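You operate a simulated robot arm through the tools that you are given. There is no shell and no other tool. Be economical: measure what you need, move in short steps, check, and stop when the job is done.

Carry out the task below with a simulated robot arm. There is one attempt and no reset: what you move stays moved.

TASK
Put the 24 socket from the top of the steel table on the grey seat plate and the 36 socket on the blind there.
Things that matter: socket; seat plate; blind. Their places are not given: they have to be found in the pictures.

It is judged by the outcome, as a careful person would: the job done as asked, and still so three seconds after it is handed in. It fails if anything else is knocked over, pushed out of place, dropped, spilled or broken.

THE ROBOT
A 7-joint arm with a two-finger parallel gripper, fixed in place. Base frame: the origin is at the foot of the arm, x ahead of it, y to its left, z up; the work surface is at about z = 0. Lengths are in mm, angles in degrees, forces in N, time in s.
With the tool pointing down near the work surface it reaches from about 240 to 620 mm from the base axis. Its first joint turns from -66.0 to 66.0 degrees. Payload 2.6 kg.
Tool frame: the origin (TCP) lies between the finger pads and is the grasp point; the fingertips stand 30 mm ahead of it; z points along the fingers, y is the line along which they close. The gripper opens to 94 mm. The fingers are 28 mm wide and 10 mm thick; the gripper's body (50 by 96 mm) begins 55 mm behind the TCP.
Orientation is told as [roll, pitch, yaw] about the base's x, y, z axes, in that order, counted from this pose: with the fingers straight down and closing along the base's y, the tool's x points along the base's -x, its y along +y and its z along -z.

THE INTERFACE
- The arm moves only by the tool send_rows. Its argument "series" is a list of rows, each a list of 6 numbers: the shift along the base's x, y, z in units of 25 mm (1.0 is 25 mm), then the turn, a rotation vector about the base's x, y, z in units of 5 degrees (1.0 is 5 degrees). In form: [[tx, ty, tz, rx, ry, rz], ...]. A call has 1 to 8 rows; each row shifts and turns the commanded pose from where the row before left it. "claw" is the gripper command, from -1 (shut) to 1 (fully open), values between in proportion, set as the call begins (left out, the last holds). A call with a number of a shift or a turn outside -1 to 1 is refused whole. A row lasts 0.2 s, in which the tool goes at most 50 mm and 8.6 degrees; a call with a longer step from one row to the next is refused whole, and so is a gripper value outside its range. A pose out of reach is approached as far as the arm can. The call stops where the force on the tool passes 40 N (or 10 N more than at its start, if that is more) or the arm is blocked; 0.2 s more then pass. The fingers move at their own pace (about 72 mm/s each) and stop on an object; they squeeze with about 23 N. The grip force told is the motor's: it shows also when the fingers shut on nothing. Time passes only in rows, and 0.2 s behind the last, so rows that do not move let the fingers close. It gives the time, the measured TCP pose, the force on the tool (base axes), the opening and the grip force at its end, in the units of the frame above (readings bear some noise), and new pictures: "views" is both (left out), scene, wrist or none.
- Cameras (640 x 400 px; columns grow to the right, rows downward): "scene" is fixed at [41.5, 436.4, 567.4]; the picture's right is [-0.72, -0.70, 0.00], its down [-0.38, 0.39, -0.84] and it looks along [0.59, -0.60, -0.54] (base axes); focal length 337 px, centre (320, 200). "wrist" rides on the gripper at [-37, 0, -58] in the tool frame; the picture's right is [0.00, -1.00, 0.00], its down [0.97, 0.00, -0.24] and it looks along [0.24, 0.00, 0.97] (tool axes); focal length 218 px, centre (320, 200).
- measure_at(camera, pixels): for up to 12 pixels [column, row] of the newest picture of that camera ("zoom" is the newest enlarged one), the place [x, y, z] in the base frame of the surface seen there, good to about 3 mm. No time passes.
- inspect(camera, box): a new picture of the part [left, top, right, bottom] of that camera's present view, enlarged. No time passes.
- job_done(): hands the job in; it is judged then, once.

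Work in short steps. Measure before you move; look again where a grasp or a placing could have gone wrong, and mend it. You have 60 turns and 120 pictures in all, the two below and enlarged ones among them. Open the gripper and draw the arm clear of the work before you hand the job in, unless the task says otherwise; then end with one line.

The tools are called after "Call:" as name(argument=value, ...) on one line, values as JSON. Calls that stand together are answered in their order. send_rows: Moves the arm, as the interface text tells. Its arguments: {"type":"object","properties":{"series":{"type":"array"},"claw":{"type":"number"},"views":{"type":"string","enum":["both","scene","wrist","none"]}},"required":["series"]} The other tools are called the same way: measure_at (camera, pixels) gives the place of the surface under pixels of a picture; inspect (camera, box) takes an enlarged picture of a part of a camera's view; job_done () hands the job in.

At the start:

```text
time_s: 0.0
tool_pos: [364.4, -180.4, 325.9]
orientation: [0.1, 0.0, -0.1]
force: [0.6, -0.5, 0.0]
finger_gap: 94.0
gripper_force: 0.1
```

scene: 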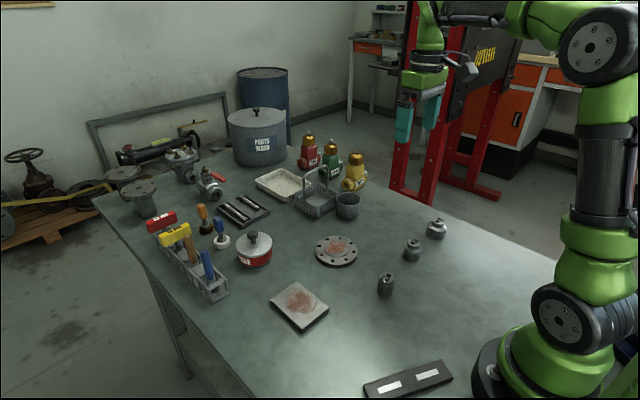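
wrist: 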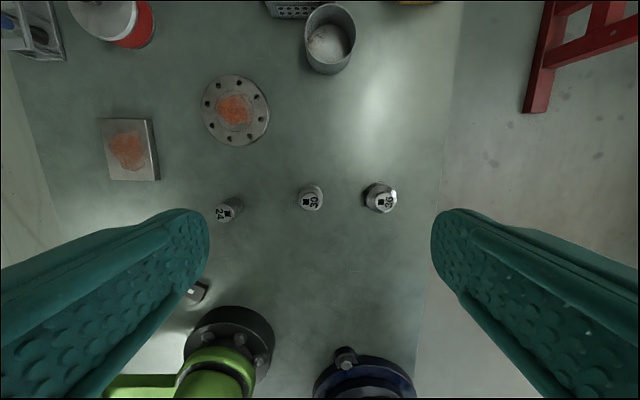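

The wrist view shows three sockets: about (228,210), (311,198) and (381,198). A square plate is at (130,150) and a round flange (blind) at (236,110). I enlarge these to read the labels and measure them.

Call:
inspect(camera="wrist", box=[190, 160, 430, 310])

Call:
inspect(camera="scene", box=[240, 190, 480, 340])

Call:
measure_at(camera="wrist", pixels=[[227, 213], [313, 201], [386, 202], [130, 148], [236, 110], [103, 121], [152, 121], [157, 179], [110, 179], [260, 200], [204, 110], [268, 110]])

Call:
measure_at(camera="scene", pixels=[[386, 276], [412, 242], [436, 221], [300, 300], [337, 248], [386, 292], [412, 258], [436, 236], [386, 284], [412, 250], [436, 230]])

```text
2.67 times, centred on (310, 235) of wrist
```

zoom: 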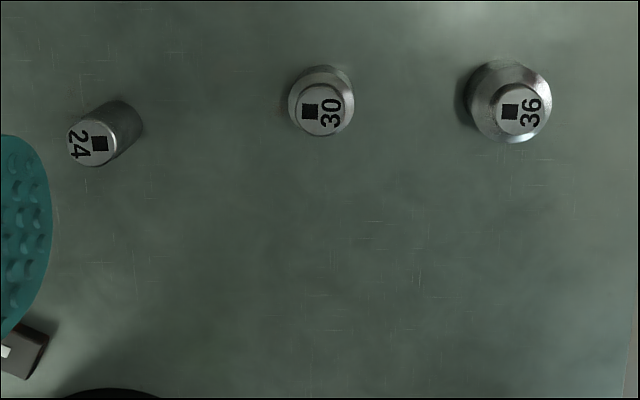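

```text
2.67 times, centred on (360, 265) of scene
```

zoom: 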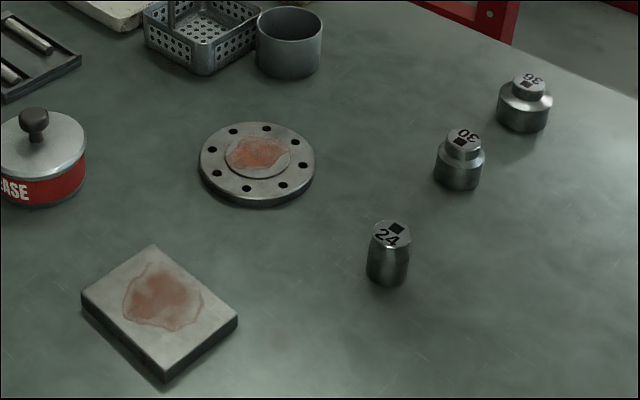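

```text
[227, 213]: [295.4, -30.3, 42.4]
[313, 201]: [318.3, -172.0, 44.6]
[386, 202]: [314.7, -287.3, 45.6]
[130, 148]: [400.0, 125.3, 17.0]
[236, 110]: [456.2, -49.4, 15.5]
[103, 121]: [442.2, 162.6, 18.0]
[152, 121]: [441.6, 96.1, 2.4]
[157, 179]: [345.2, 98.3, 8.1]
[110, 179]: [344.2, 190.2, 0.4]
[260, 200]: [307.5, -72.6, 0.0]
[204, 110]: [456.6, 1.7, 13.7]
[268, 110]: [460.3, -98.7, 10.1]
```

```text
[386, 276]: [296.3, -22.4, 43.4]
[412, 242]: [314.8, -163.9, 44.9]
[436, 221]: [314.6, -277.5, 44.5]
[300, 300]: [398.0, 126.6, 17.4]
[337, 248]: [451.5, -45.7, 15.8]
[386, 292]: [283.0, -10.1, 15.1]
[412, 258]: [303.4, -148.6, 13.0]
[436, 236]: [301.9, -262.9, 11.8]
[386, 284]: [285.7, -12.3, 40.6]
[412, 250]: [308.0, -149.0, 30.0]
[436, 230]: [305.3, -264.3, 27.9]
```

The plate and blind are located. The 24 socket is at about (296,-25), with its top at z 43. I move above it and look again.

Call:
send_rows(series=[[-0.34, 0.775, -0.88, 0, 0, 0], [-0.34, 0.775, -0.88, 0, 0, 0], [-0.34, 0.775, -0.88, 0, 0, 0], [-0.34, 0.775, -0.88, 0, 0, 0], [-0.34, 0.775, -0.88, 0, 0, 0], [-0.34, 0.775, -0.88, 0, 0, 0], [-0.34, 0.775, -0.88, 0, 0, 0], [-0.34, 0.775, -0.88, 0, 0, 0]], views="both")

```text
time_s: 1.8
tool_pos: [296.8, -25.6, 147.7]
orientation: [0.0, 0.0, 0.0]
force: [-0.4, 0.1, -0.5]
finger_gap: 94.0
gripper_force: 0.0
```

scene: 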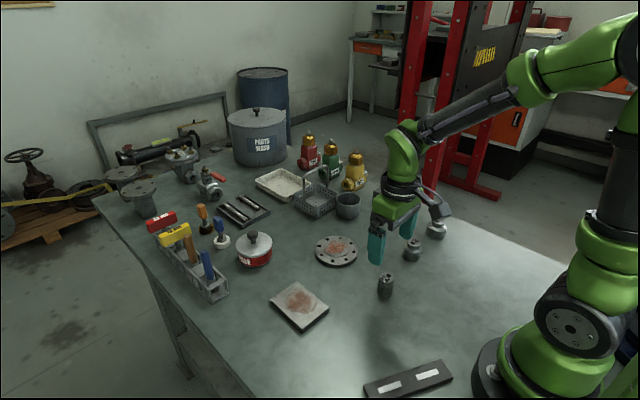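
wrist: 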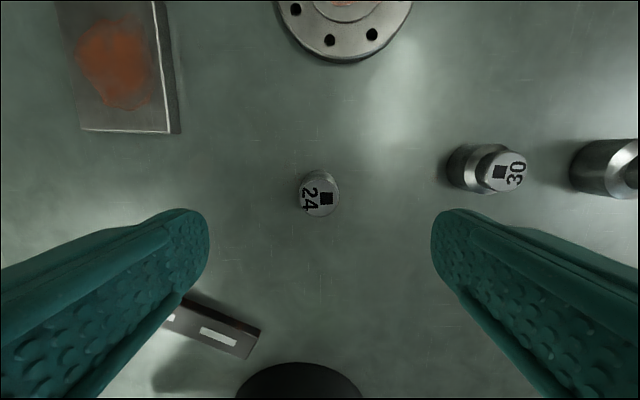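

The socket top is centred between the fingers at (319,194). I measure it to confirm before going down.

Call:
measure_at(camera="wrist", pixels=[[319, 194], [301, 194], [337, 194], [319, 177], [319, 214], [320, 150]])

Call:
send_rows(series=[[0, 0, -0.9, 0, 0, 0], [0, 0, -0.9, 0, 0, 0], [0, 0, -0.9, 0, 0, 0]], views="wrist")

```text
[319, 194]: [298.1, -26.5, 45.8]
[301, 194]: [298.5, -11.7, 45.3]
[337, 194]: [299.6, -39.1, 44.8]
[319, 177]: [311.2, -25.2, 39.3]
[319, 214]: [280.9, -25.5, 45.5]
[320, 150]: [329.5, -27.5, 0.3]
```

```text
time_s: 2.6
tool_pos: [296.6, -25.8, 80.8]
orientation: [0.0, -0.1, 0.1]
force: [0.0, 0.4, 0.0]
finger_gap: 94.1
gripper_force: 0.1
```

wrist: 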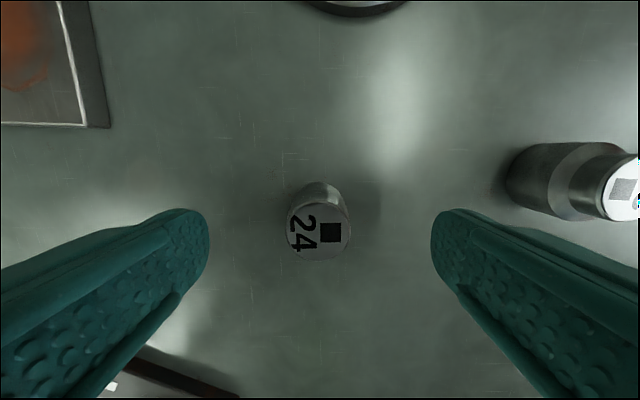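

The socket is well centred, with a diameter of about 29. I go down to TCP z of about 36, so the tips are about 6 mm above the table, and close.

Call:
send_rows(series=[[0.03, 0, -0.9, 0, 0, 0], [0, 0, -0.88, 0, 0, 0]], views="none")

Call:
send_rows(series=[[0, 0, 0, 0, 0, 0], [0, 0, 0, 0, 0, 0], [0, 0, 0, 0, 0, 0], [0, 0, 0, 0, 0, 0]], claw=-1, views="both")

```text
time_s: 3.2
tool_pos: [297.4, -26.1, 36.3]
orientation: [0.0, 0.0, 0.0]
force: [0.2, 0.1, -0.1]
finger_gap: 94.0
gripper_force: 0.0
```

```text
time_s: 4.2
tool_pos: [298.6, -26.1, 36.0]
orientation: [0.0, 0.0, 0.0]
force: [0.5, 0.0, 0.9]
finger_gap: 32.8
gripper_force: 22.7
```

scene: 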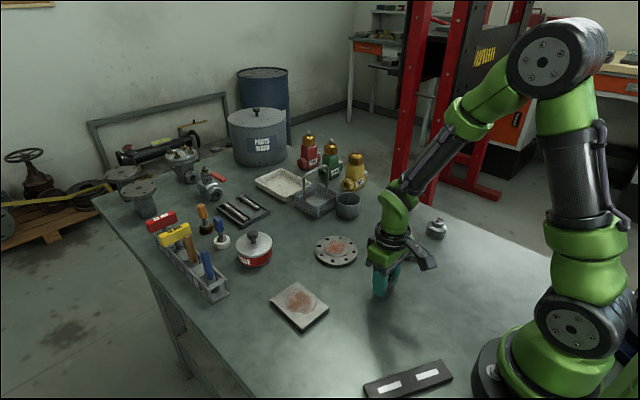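
wrist: 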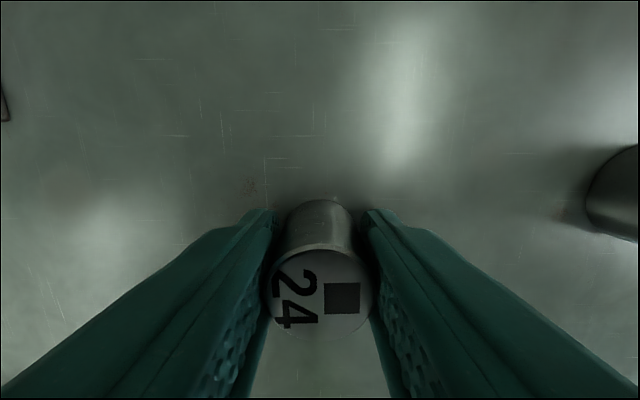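

The socket is gripped, with a gap of 32.8. I lift 75 mm and carry it toward the plate.

Call:
send_rows(series=[[0, 0, 0.5, 0, 0, 0], [0, 0, 1, 0, 0, 0], [0, 0, 1, 0, 0, 0], [0, 0, 1, 0, 0, 0]], views="none")

Call:
send_rows(series=[[0.5, 0.85, 0, 0, 0, 0], [0.5, 0.85, 0, 0, 0, 0], [0.5, 0.85, 0, 0, 0, 0], [0.5, 0.85, 0, 0, 0, 0], [0.5, 0.85, 0, 0, 0, 0], [0.5, 0.85, 0, 0, 0, 0]], views="both")

```text
time_s: 5.2
tool_pos: [297.7, -26.3, 124.6]
orientation: [0.0, 0.0, 0.0]
force: [-0.9, 0.1, -1.1]
finger_gap: 32.7
gripper_force: 22.8
```

```text
time_s: 6.6
tool_pos: [373.1, 101.1, 124.3]
orientation: [0.0, 0.0, 0.0]
force: [0.5, -0.7, -1.9]
finger_gap: 32.4
gripper_force: 23.1
```

scene: 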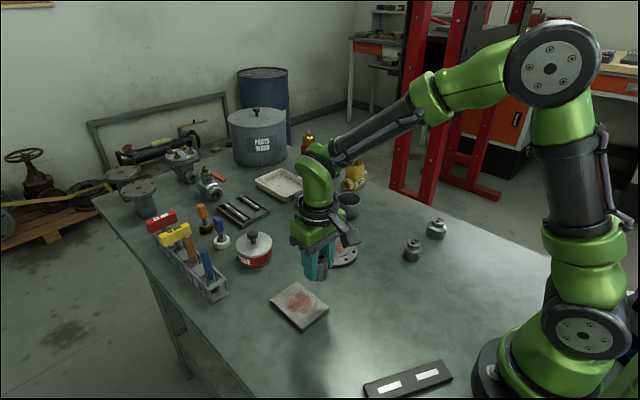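
wrist: 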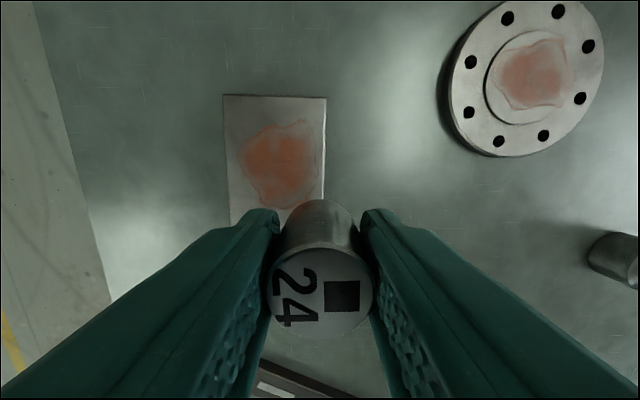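

The plate is ahead and slightly left. I measure its corners and check the grasp height.

Call:
measure_at(camera="wrist", pixels=[[226, 98], [322, 101], [233, 215], [319, 190], [276, 163], [530, 75], [320, 295]])

Call:
measure_at(camera="scene", pixels=[[297, 283], [272, 302], [302, 328], [327, 309]])

Call:
inspect(camera="scene", box=[250, 220, 370, 340])

```text
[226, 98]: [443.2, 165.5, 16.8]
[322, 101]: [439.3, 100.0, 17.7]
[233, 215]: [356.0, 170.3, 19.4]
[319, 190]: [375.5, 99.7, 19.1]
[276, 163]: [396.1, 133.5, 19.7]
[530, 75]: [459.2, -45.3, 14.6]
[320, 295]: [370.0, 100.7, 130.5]
```

```text
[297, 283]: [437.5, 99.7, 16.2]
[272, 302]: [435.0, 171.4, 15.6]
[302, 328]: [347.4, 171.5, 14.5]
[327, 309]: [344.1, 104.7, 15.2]
```

```text
3.33 times, centred on (310, 280) of scene
```

zoom: 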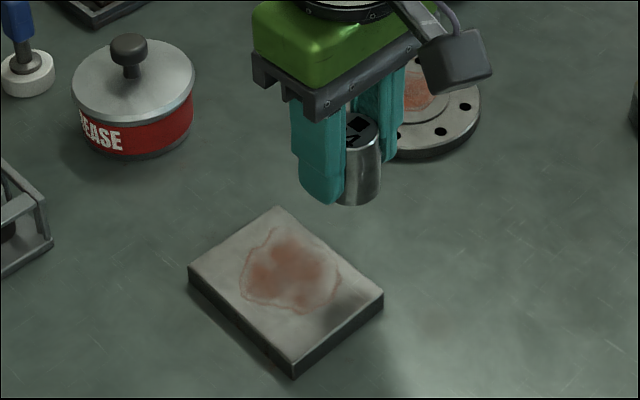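

The plate spans x 345–441 and y 99–171, so its centre is about (394,135) with the top at z 17. I move over the centre and go down to about 10 mm above contact.

Call:
send_rows(series=[[0.42, 0.68, 0, 0, 0, 0], [0.42, 0.68, 0, 0, 0, 0], [0, 0, -0.8, 0, 0, 0], [0, 0, -0.8, 0, 0, 0], [0, 0, -0.7, 0, 0, 0]], views="both")

Call:
inspect(camera="scene", box=[250, 220, 370, 340])

```text
time_s: 7.8
tool_pos: [393.1, 135.4, 66.1]
orientation: [0.0, 0.0, -0.1]
force: [0.6, 0.4, -1.9]
finger_gap: 32.7
gripper_force: 23.1
```

scene: 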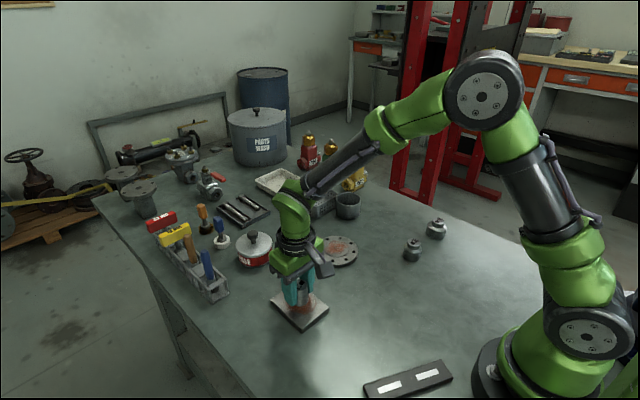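
wrist: 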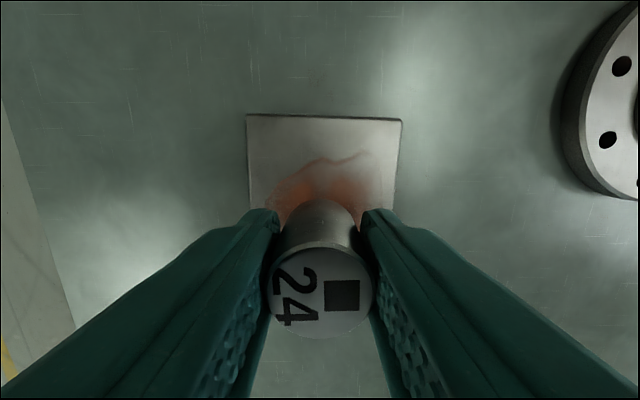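

```text
3.33 times, centred on (310, 280) of scene
```

zoom: 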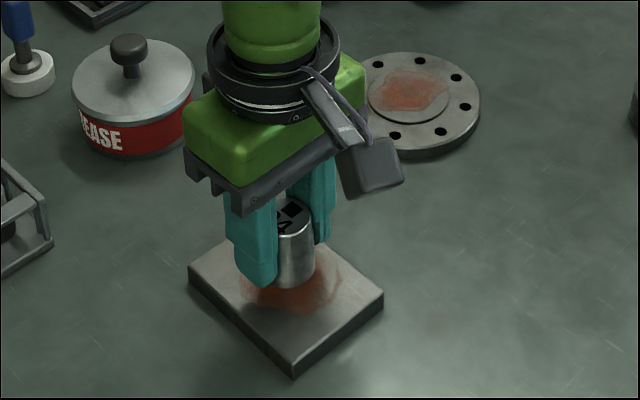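

The socket is centred. I lower it in small steps, watching the force for contact.

Call:
send_rows(series=[[0, 0, -0.2, 0, 0, 0], [0, 0, -0.16, 0, 0, 0], [0, 0, -0.06, 0, 0, 0]], views="none")

```text
time_s: 8.6
tool_pos: [394.6, 135.1, 55.2]
orientation: [-0.1, 0.1, 0.0]
force: [-1.1, -0.5, -2.4]
finger_gap: 32.5
gripper_force: 23.1
```

Call:
send_rows(series=[[0, 0, -0.04, 0, 0, 0], [0, 0, -0.02, 0, 0, 0], [0, 0, 0, 0, 0, 0]], views="none")

```text
time_s: 9.4
tool_pos: [392.9, 135.8, 54.4]
orientation: [0.0, 0.1, 0.0]
force: [-0.3, -0.8, -1.9]
finger_gap: 32.6
gripper_force: 23.2
```

No contact yet. I continue down in sub-millimetre steps.

Call:
send_rows(series=[[0, 0, -0.03, 0, 0, 0], [0, 0, -0.03, 0, 0, 0], [0, 0, 0, 0, 0, 0]], views="none")

```text
time_s: 10.2
tool_pos: [394.0, 135.0, 53.6]
orientation: [0.0, 0.0, 0.0]
force: [-2.3, -0.6, 5.2]
finger_gap: 32.7
gripper_force: 23.6
```

The force has risen to +5 N, so it is in contact. I open the gripper.

Call:
send_rows(series=[[0, 0, 0, 0, 0, 0], [0, 0, 0, 0, 0, 0], [0, 0, 0, 0, 0, 0], [0, 0, 0, 0, 0, 0]], claw=0.7, views="both")

```text
time_s: 11.2
tool_pos: [395.0, 135.7, 53.0]
orientation: [0.1, 0.0, 0.1]
force: [0.3, -0.1, -0.3]
finger_gap: 79.6
gripper_force: 0.0
```

scene: 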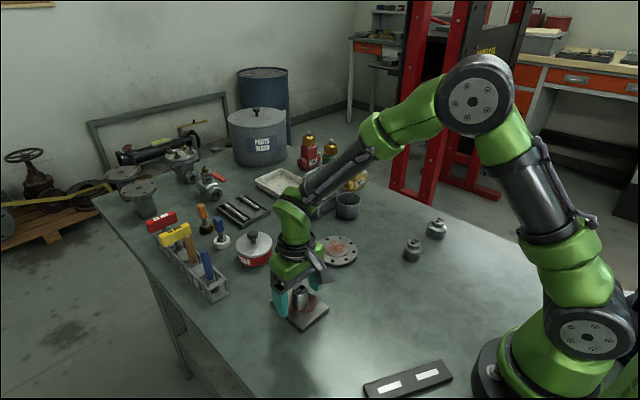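
wrist: 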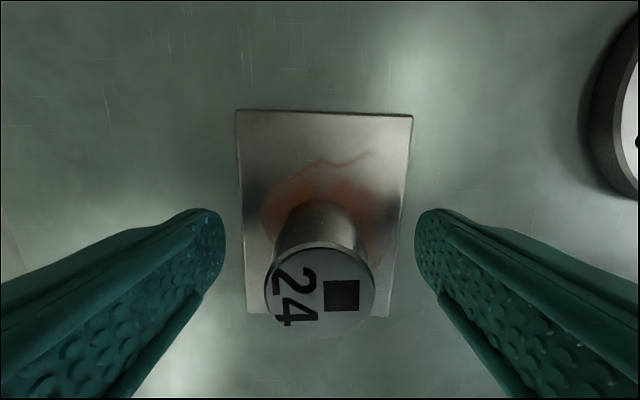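

The socket stands on the plate. I lift straight up and travel toward the 36 socket at about (315,-282).

Call:
send_rows(series=[[0, 0, 0.6, 0, 0, 0], [0, 0, 1, 0, 0, 0], [0, 0, 1, 0, 0, 0], [0, 0, 1, 0, 0, 0], [0, 0, 0.6, 0, 0, 0]], views="both")

Call:
send_rows(series=[[-0.19, -1, 0, 0, 0, 0], [-0.19, -1, 0, 0, 0, 0], [-0.19, -1, 0, 0, 0, 0], [-0.19, -1, 0, 0, 0, 0], [-0.19, -1, 0, 0, 0, 0], [-0.19, -1, 0, 0, 0, 0], [-0.19, -1, 0, 0, 0, 0], [-0.19, -1, 0, 0, 0, 0]], views="none", claw=1)

Call:
send_rows(series=[[-0.19, -1, 0, 0, 0, 0], [-0.19, -1, 0, 0, 0, 0], [-0.19, -1, 0, 0, 0, 0], [-0.19, -1, 0, 0, 0, 0], [-0.19, -1, 0, 0, 0, 0], [-0.19, -1, 0, 0, 0, 0], [-0.19, -1, 0, 0, 0, 0], [-0.19, -1, 0, 0, 0, 0]], views="both")

```text
time_s: 12.4
tool_pos: [393.7, 135.9, 158.5]
orientation: [0.0, 0.0, 0.1]
force: [-0.7, 0.7, 0.0]
finger_gap: 80.1
gripper_force: 0.1
```

scene: 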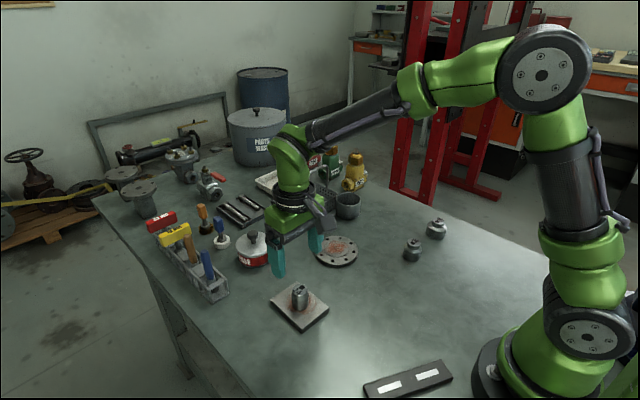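
wrist: 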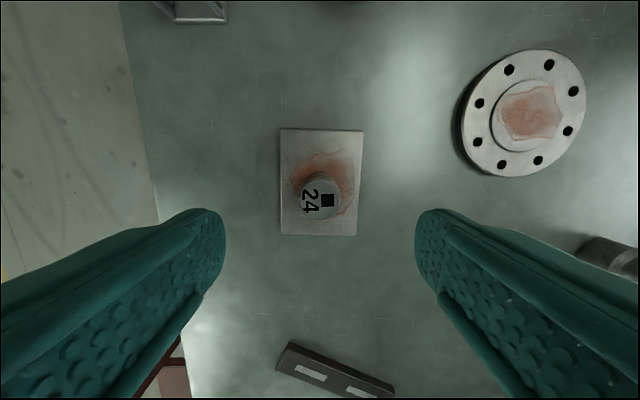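

```text
time_s: 14.2
tool_pos: [355.6, -64.7, 158.0]
orientation: [0.0, 0.0, -0.1]
force: [0.4, -0.7, 0.3]
finger_gap: 94.1
gripper_force: 0.1
```

```text
time_s: 16.0
tool_pos: [317.0, -264.4, 157.4]
orientation: [0.0, 0.0, 0.0]
force: [-0.5, -0.5, 0.3]
finger_gap: 94.2
gripper_force: 0.0
```

scene: 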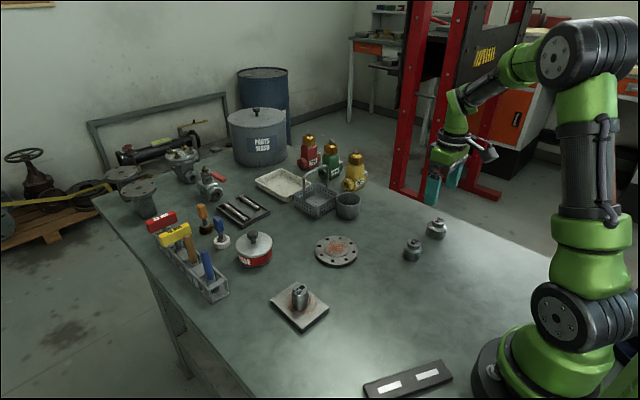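
wrist: 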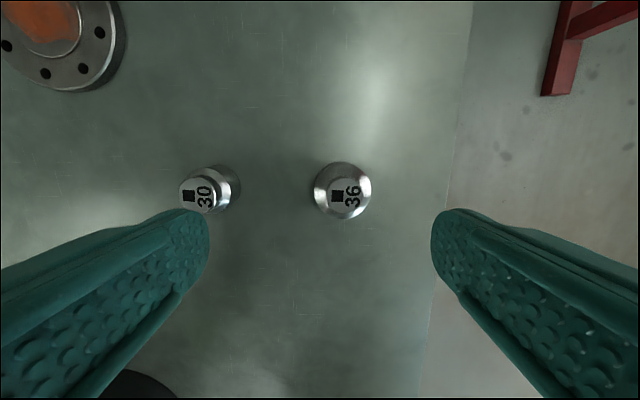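

The 24 socket stands on the seat plate. The 36 socket is at (345,197), so I measure its top centre and its sides.

Call:
measure_at(camera="wrist", pixels=[[345, 198], [316, 190], [370, 190], [342, 164], [346, 216], [320, 150], [200, 194], [238, 185]])

Call:
inspect(camera="wrist", box=[280, 140, 408, 220])

```text
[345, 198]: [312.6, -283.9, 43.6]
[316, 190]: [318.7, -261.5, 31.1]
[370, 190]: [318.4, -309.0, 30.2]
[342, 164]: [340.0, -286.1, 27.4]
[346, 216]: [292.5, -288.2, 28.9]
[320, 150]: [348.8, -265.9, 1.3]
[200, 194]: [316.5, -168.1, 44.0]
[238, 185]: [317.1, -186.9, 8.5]
```

```text
5.00 times, centred on (344, 180) of wrist
```

zoom: 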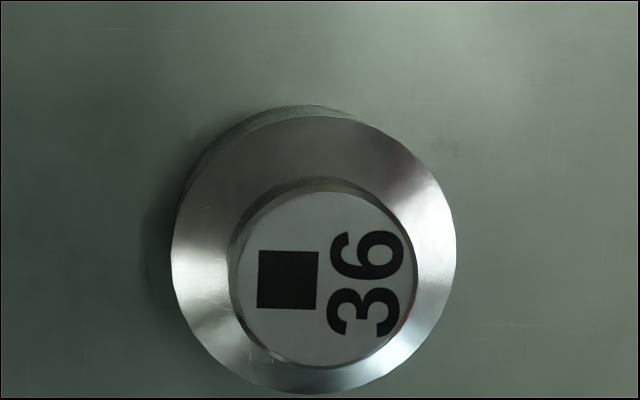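

The socket's centre is about (316,-285), with a diameter of about 48 and the shoulder at z 29. I shift over it and go down partway for a check.

Call:
send_rows(series=[[-0.04, -0.82, 0, 0, 0, 0], [0, 0, -0.9, 0, 0, 0], [0, 0, -0.9, 0, 0, 0], [0, 0, -0.9, 0, 0, 0]], views="wrist")

```text
time_s: 17.0
tool_pos: [315.7, -285.0, 89.6]
orientation: [-0.1, 0.0, 0.0]
force: [-0.1, 0.1, 0.0]
finger_gap: 94.2
gripper_force: 0.2
```

wrist: 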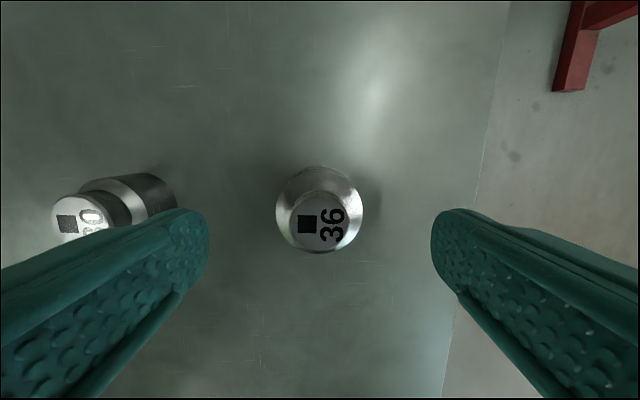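

It is well centred and clear of the 30 socket. I go down to z of about 35 and close.

Call:
send_rows(series=[[0, 0, -0.8, 0, 0, 0], [0, 0, -0.8, 0, 0, 0], [0, 0, -0.58, 0, 0, 0]], views="none")

Call:
send_rows(series=[[0, 0, 0, 0, 0, 0], [0, 0, 0, 0, 0, 0], [0, 0, 0, 0, 0, 0], [0, 0, 0, 0, 0, 0]], claw=-1, views="wrist")

```text
time_s: 17.8
tool_pos: [316.5, -284.9, 34.9]
orientation: [0.0, 0.1, 0.0]
force: [0.1, 0.3, -0.2]
finger_gap: 93.7
gripper_force: 0.1
```

```text
time_s: 18.8
tool_pos: [316.7, -283.8, 35.3]
orientation: [0.1, 0.0, 0.1]
force: [-0.7, -1.2, -0.3]
finger_gap: 49.7
gripper_force: 22.8
```

wrist: 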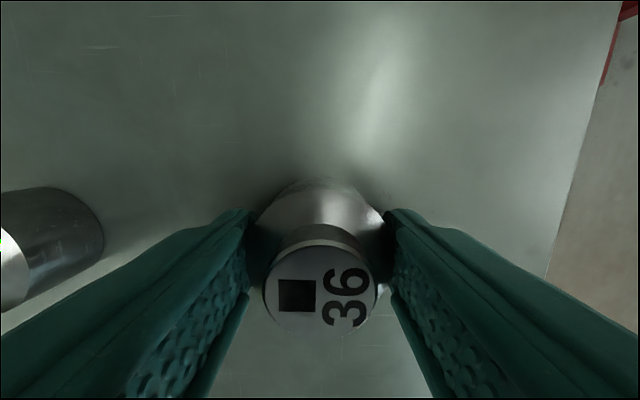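

The socket is gripped at a gap of 49.7. I lift it and carry it to just short of the blind.

Call:
send_rows(series=[[0, 0, 0.5, 0, 0, 0], [0, 0, 1, 0, 0, 0], [0, 0, 1, 0, 0, 0], [0, 0, 1, 0, 0, 0], [0, 0, 0.5, 0, 0, 0]], views="wrist")

Call:
send_rows(series=[[0.4, 0.9, 0, 0, 0, 0], [0.4, 0.9, 0, 0, 0, 0], [0.4, 0.9, 0, 0, 0, 0], [0.4, 0.9, 0, 0, 0, 0], [0.4, 0.9, 0, 0, 0, 0], [0.4, 0.9, 0, 0, 0, 0], [0.4, 0.9, 0, 0, 0, 0], [0.4, 0.9, 0, 0, 0, 0]], views="none")

Call:
send_rows(series=[[0.4, 0.9, 0, 0, 0, 0], [0.4, 0.9, 0, 0, 0, 0]], views="both")

```text
time_s: 20.0
tool_pos: [317.4, -283.7, 136.8]
orientation: [0.0, 0.0, 0.0]
force: [-0.3, 0.6, -2.2]
finger_gap: 49.4
gripper_force: 23.0
```

wrist: 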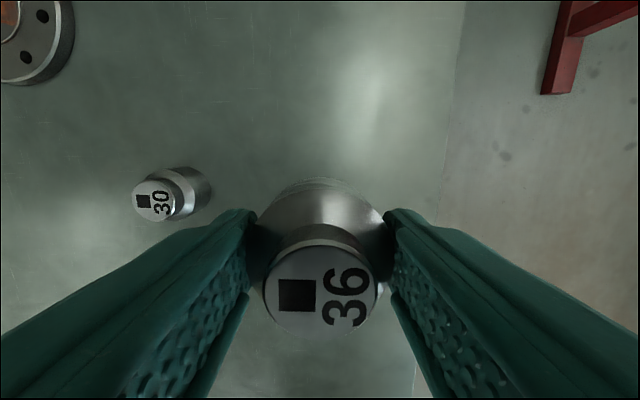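

```text
time_s: 21.8
tool_pos: [394.9, -105.3, 136.6]
orientation: [0.0, -0.1, 0.0]
force: [-0.2, -0.9, -2.4]
finger_gap: 49.7
gripper_force: 22.6
```

```text
time_s: 22.4
tool_pos: [415.5, -59.4, 137.1]
orientation: [-0.1, 0.0, 0.0]
force: [0.1, -1.0, -2.3]
finger_gap: 49.4
gripper_force: 23.1
```

scene: 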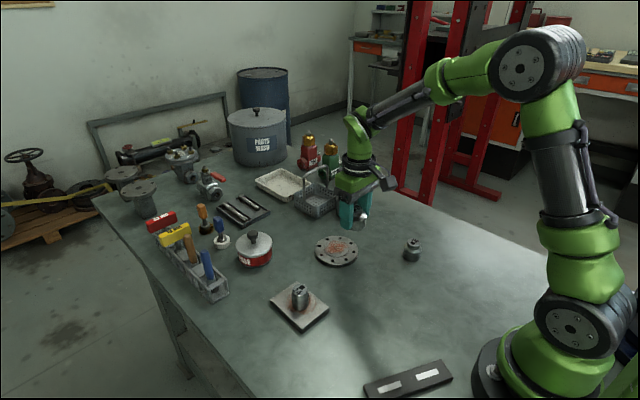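
wrist: 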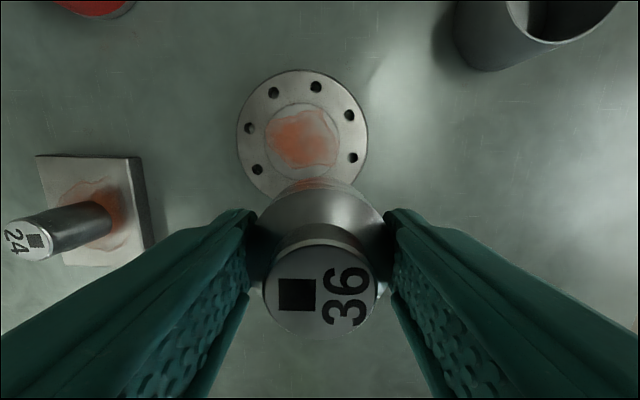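

The blind has a raised centre face at about (303,137). I measure it and the rim.

Call:
measure_at(camera="wrist", pixels=[[303, 137], [302, 73], [239, 135], [364, 135], [303, 107], [268, 137], [338, 137], [303, 90], [474, 68], [480, 10]])

Call:
measure_at(camera="scene", pixels=[[337, 248], [316, 248], [357, 248], [337, 263], [337, 237], [348, 200], [318, 190]])

Call:
inspect(camera="wrist", box=[220, 60, 396, 170])

```text
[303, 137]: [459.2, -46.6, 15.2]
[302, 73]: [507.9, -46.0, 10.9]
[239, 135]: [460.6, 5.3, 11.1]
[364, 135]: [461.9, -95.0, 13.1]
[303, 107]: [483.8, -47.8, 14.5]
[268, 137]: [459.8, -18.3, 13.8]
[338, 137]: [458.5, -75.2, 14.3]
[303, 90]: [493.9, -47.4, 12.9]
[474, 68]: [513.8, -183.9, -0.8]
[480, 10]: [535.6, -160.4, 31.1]
```

```text
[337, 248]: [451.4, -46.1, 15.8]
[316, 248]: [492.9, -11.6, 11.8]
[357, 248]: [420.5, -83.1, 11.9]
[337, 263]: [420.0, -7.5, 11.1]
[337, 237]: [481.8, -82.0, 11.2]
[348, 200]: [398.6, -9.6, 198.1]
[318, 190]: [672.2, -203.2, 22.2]
```

```text
3.64 times, centred on (308, 115) of wrist
```

zoom: 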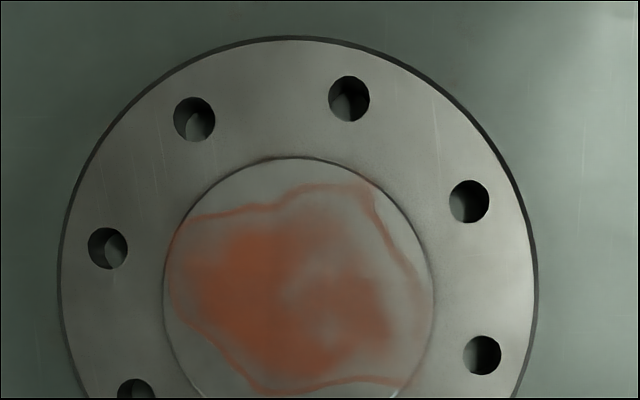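

The blind's centre is about (457,-47) and its raised face is about 59 mm across at z 15. I move over it and go down to about 12 mm above contact.

Call:
send_rows(series=[[0.8, 0.25, 0, 0, 0, 0], [0.82, 0.25, 0, 0, 0, 0], [0, 0, -0.9, 0, 0, 0], [0, 0, -0.9, 0, 0, 0], [0, 0, -0.9, 0, 0, 0], [0, 0, -0.3, 0, 0, 0]], views="both")

Call:
inspect(camera="scene", box=[280, 180, 400, 280])

```text
time_s: 23.8
tool_pos: [457.2, -47.7, 61.2]
orientation: [0.0, 0.0, 0.0]
force: [0.7, -0.9, -1.6]
finger_gap: 49.3
gripper_force: 23.5
```

scene: 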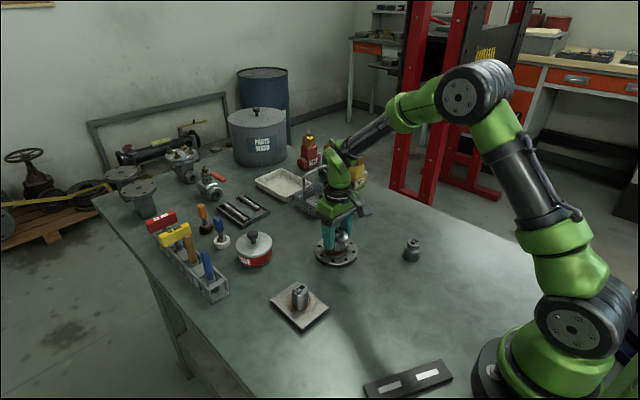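
wrist: 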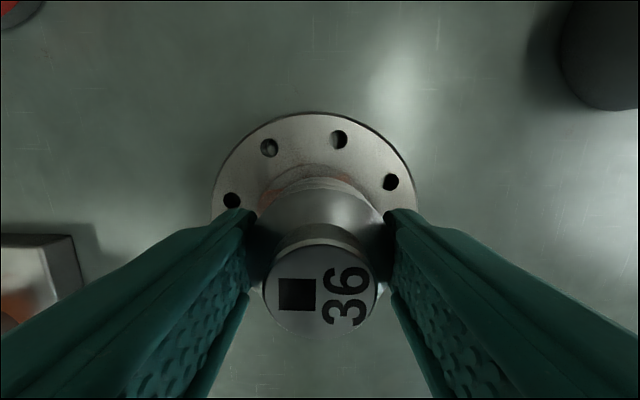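

```text
4.00 times, centred on (340, 230) of scene
```

zoom: 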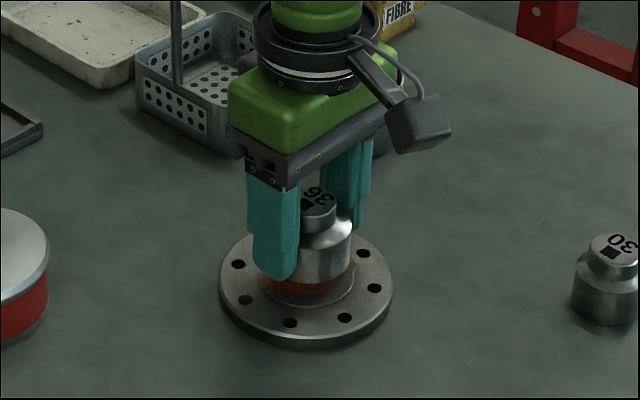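

The socket is centred over the raised face. I lower it about 8 mm, then continue in fine steps.

Call:
send_rows(series=[[0, 0, -0.2, 0, 0, 0], [0, 0, -0.12, 0, 0, 0], [0, 0, 0, 0, 0, 0]], views="none")

Call:
send_rows(series=[[0, 0, -0.03, 0, 0, 0], [0, 0, -0.03, 0, 0, 0], [0, 0, 0, 0, 0, 0]], views="none")

```text
time_s: 24.6
tool_pos: [457.4, -47.8, 52.9]
orientation: [0.0, 0.0, 0.0]
force: [-0.6, 0.1, -2.2]
finger_gap: 49.5
gripper_force: 23.3
```

```text
time_s: 25.4
tool_pos: [457.1, -47.7, 51.3]
orientation: [0.0, -0.1, 0.0]
force: [1.0, -0.5, -2.1]
finger_gap: 49.4
gripper_force: 23.1
```

No contact yet at z 51.3, so I continue.

Call:
send_rows(series=[[0, 0, -0.03, 0, 0, 0], [0, 0, -0.02, 0, 0, 0], [0, 0, 0, 0, 0, 0]], views="none")

```text
time_s: 26.2
tool_pos: [455.9, -47.9, 51.0]
orientation: [0.0, 0.0, 0.0]
force: [-0.4, -0.2, -2.3]
finger_gap: 49.3
gripper_force: 23.3
```

Call:
send_rows(series=[[0, 0, -0.03, 0, 0, 0], [0, 0, 0, 0, 0, 0]], views="none")

```text
time_s: 26.8
tool_pos: [457.0, -48.4, 49.6]
orientation: [0.0, 0.0, 0.0]
force: [-0.4, -0.2, -2.4]
finger_gap: 49.6
gripper_force: 23.0
```

Call:
send_rows(series=[[0, 0, -0.03, 0, 0, 0], [0, 0, 0, 0, 0, 0]], views="none")

```text
time_s: 27.4
tool_pos: [456.5, -47.9, 48.5]
orientation: [0.0, -0.1, 0.0]
force: [-3.4, 1.5, 10.1]
finger_gap: 49.5
gripper_force: 22.7
```

The force is +10 N, so it is in contact. I release.

Call:
send_rows(series=[[0, 0, 0, 0, 0, 0], [0, 0, 0, 0, 0, 0], [0, 0, 0, 0, 0, 0], [0, 0, 0, 0, 0, 0]], claw=0.9, views="wrist")

```text
time_s: 28.4
tool_pos: [456.4, -47.8, 49.7]
orientation: [0.0, 0.0, 0.0]
force: [1.4, 0.5, -1.4]
finger_gap: 89.0
gripper_force: 0.0
```

wrist: 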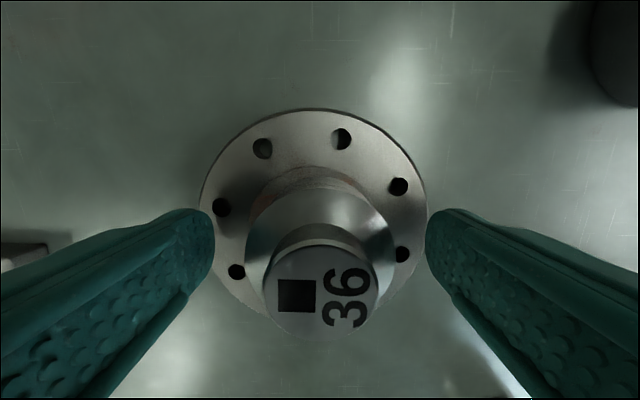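

The socket stands on the face. I lift straight up and then draw back to clear the view.

Call:
send_rows(series=[[0, 0, 0.5, 0, 0, 0], [0, 0, 1, 0, 0, 0], [0, 0, 1, 0, 0, 0], [0, 0, 1, 0, 0, 0], [0, 0, 1, 0, 0, 0], [-0.8, -0.8, 1, 0, 0, 0], [-0.8, -0.8, 1, 0, 0, 0], [-0.8, -0.8, 1, 0, 0, 0]], views="none")

Call:
send_rows(series=[[-0.3, -0.8, 0.2, 0, 0, 0], [-0.3, -0.8, 0.2, 0, 0, 0], [-0.3, -0.8, 0.2, 0, 0, 0]], views="both")

Call:
inspect(camera="scene", box=[240, 190, 480, 340])

```text
time_s: 30.2
tool_pos: [396.8, -107.1, 235.8]
orientation: [-0.1, 0.0, 0.0]
force: [-0.1, 0.0, 0.9]
finger_gap: 89.2
gripper_force: 0.0
```

```text
time_s: 31.0
tool_pos: [373.7, -168.2, 251.6]
orientation: [0.0, -0.1, 0.1]
force: [0.7, 0.6, -0.8]
finger_gap: 89.4
gripper_force: 0.1
```

scene: 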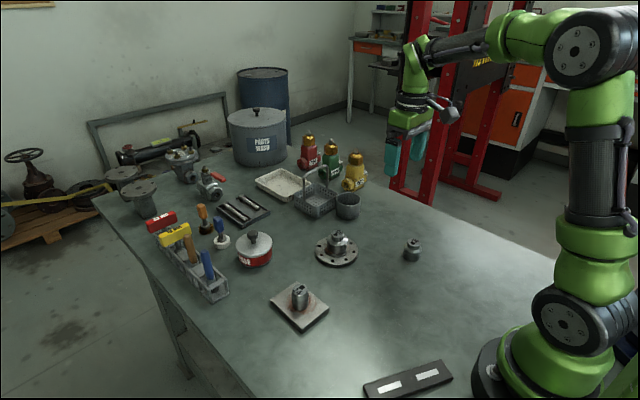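
wrist: 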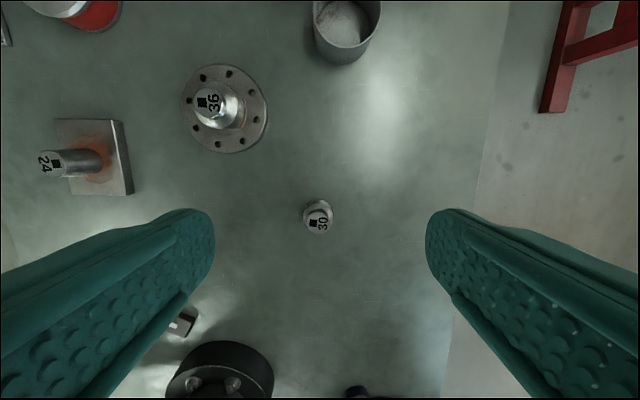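

```text
2.67 times, centred on (360, 265) of scene
```

zoom: 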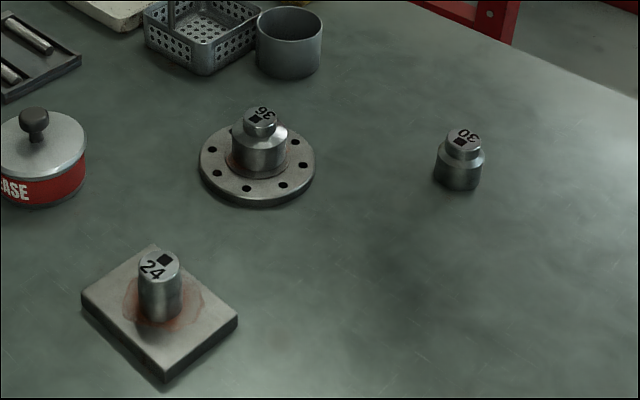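

Both sockets stand upright and centred, nothing else has moved, and the arm is clear with the gripper open. I hand in the job.

Call:
job_done()

```text
The job is handed in.
```

The 24 socket is standing on the grey seat plate and the 36 socket on the blind, and nothing else was disturbed.
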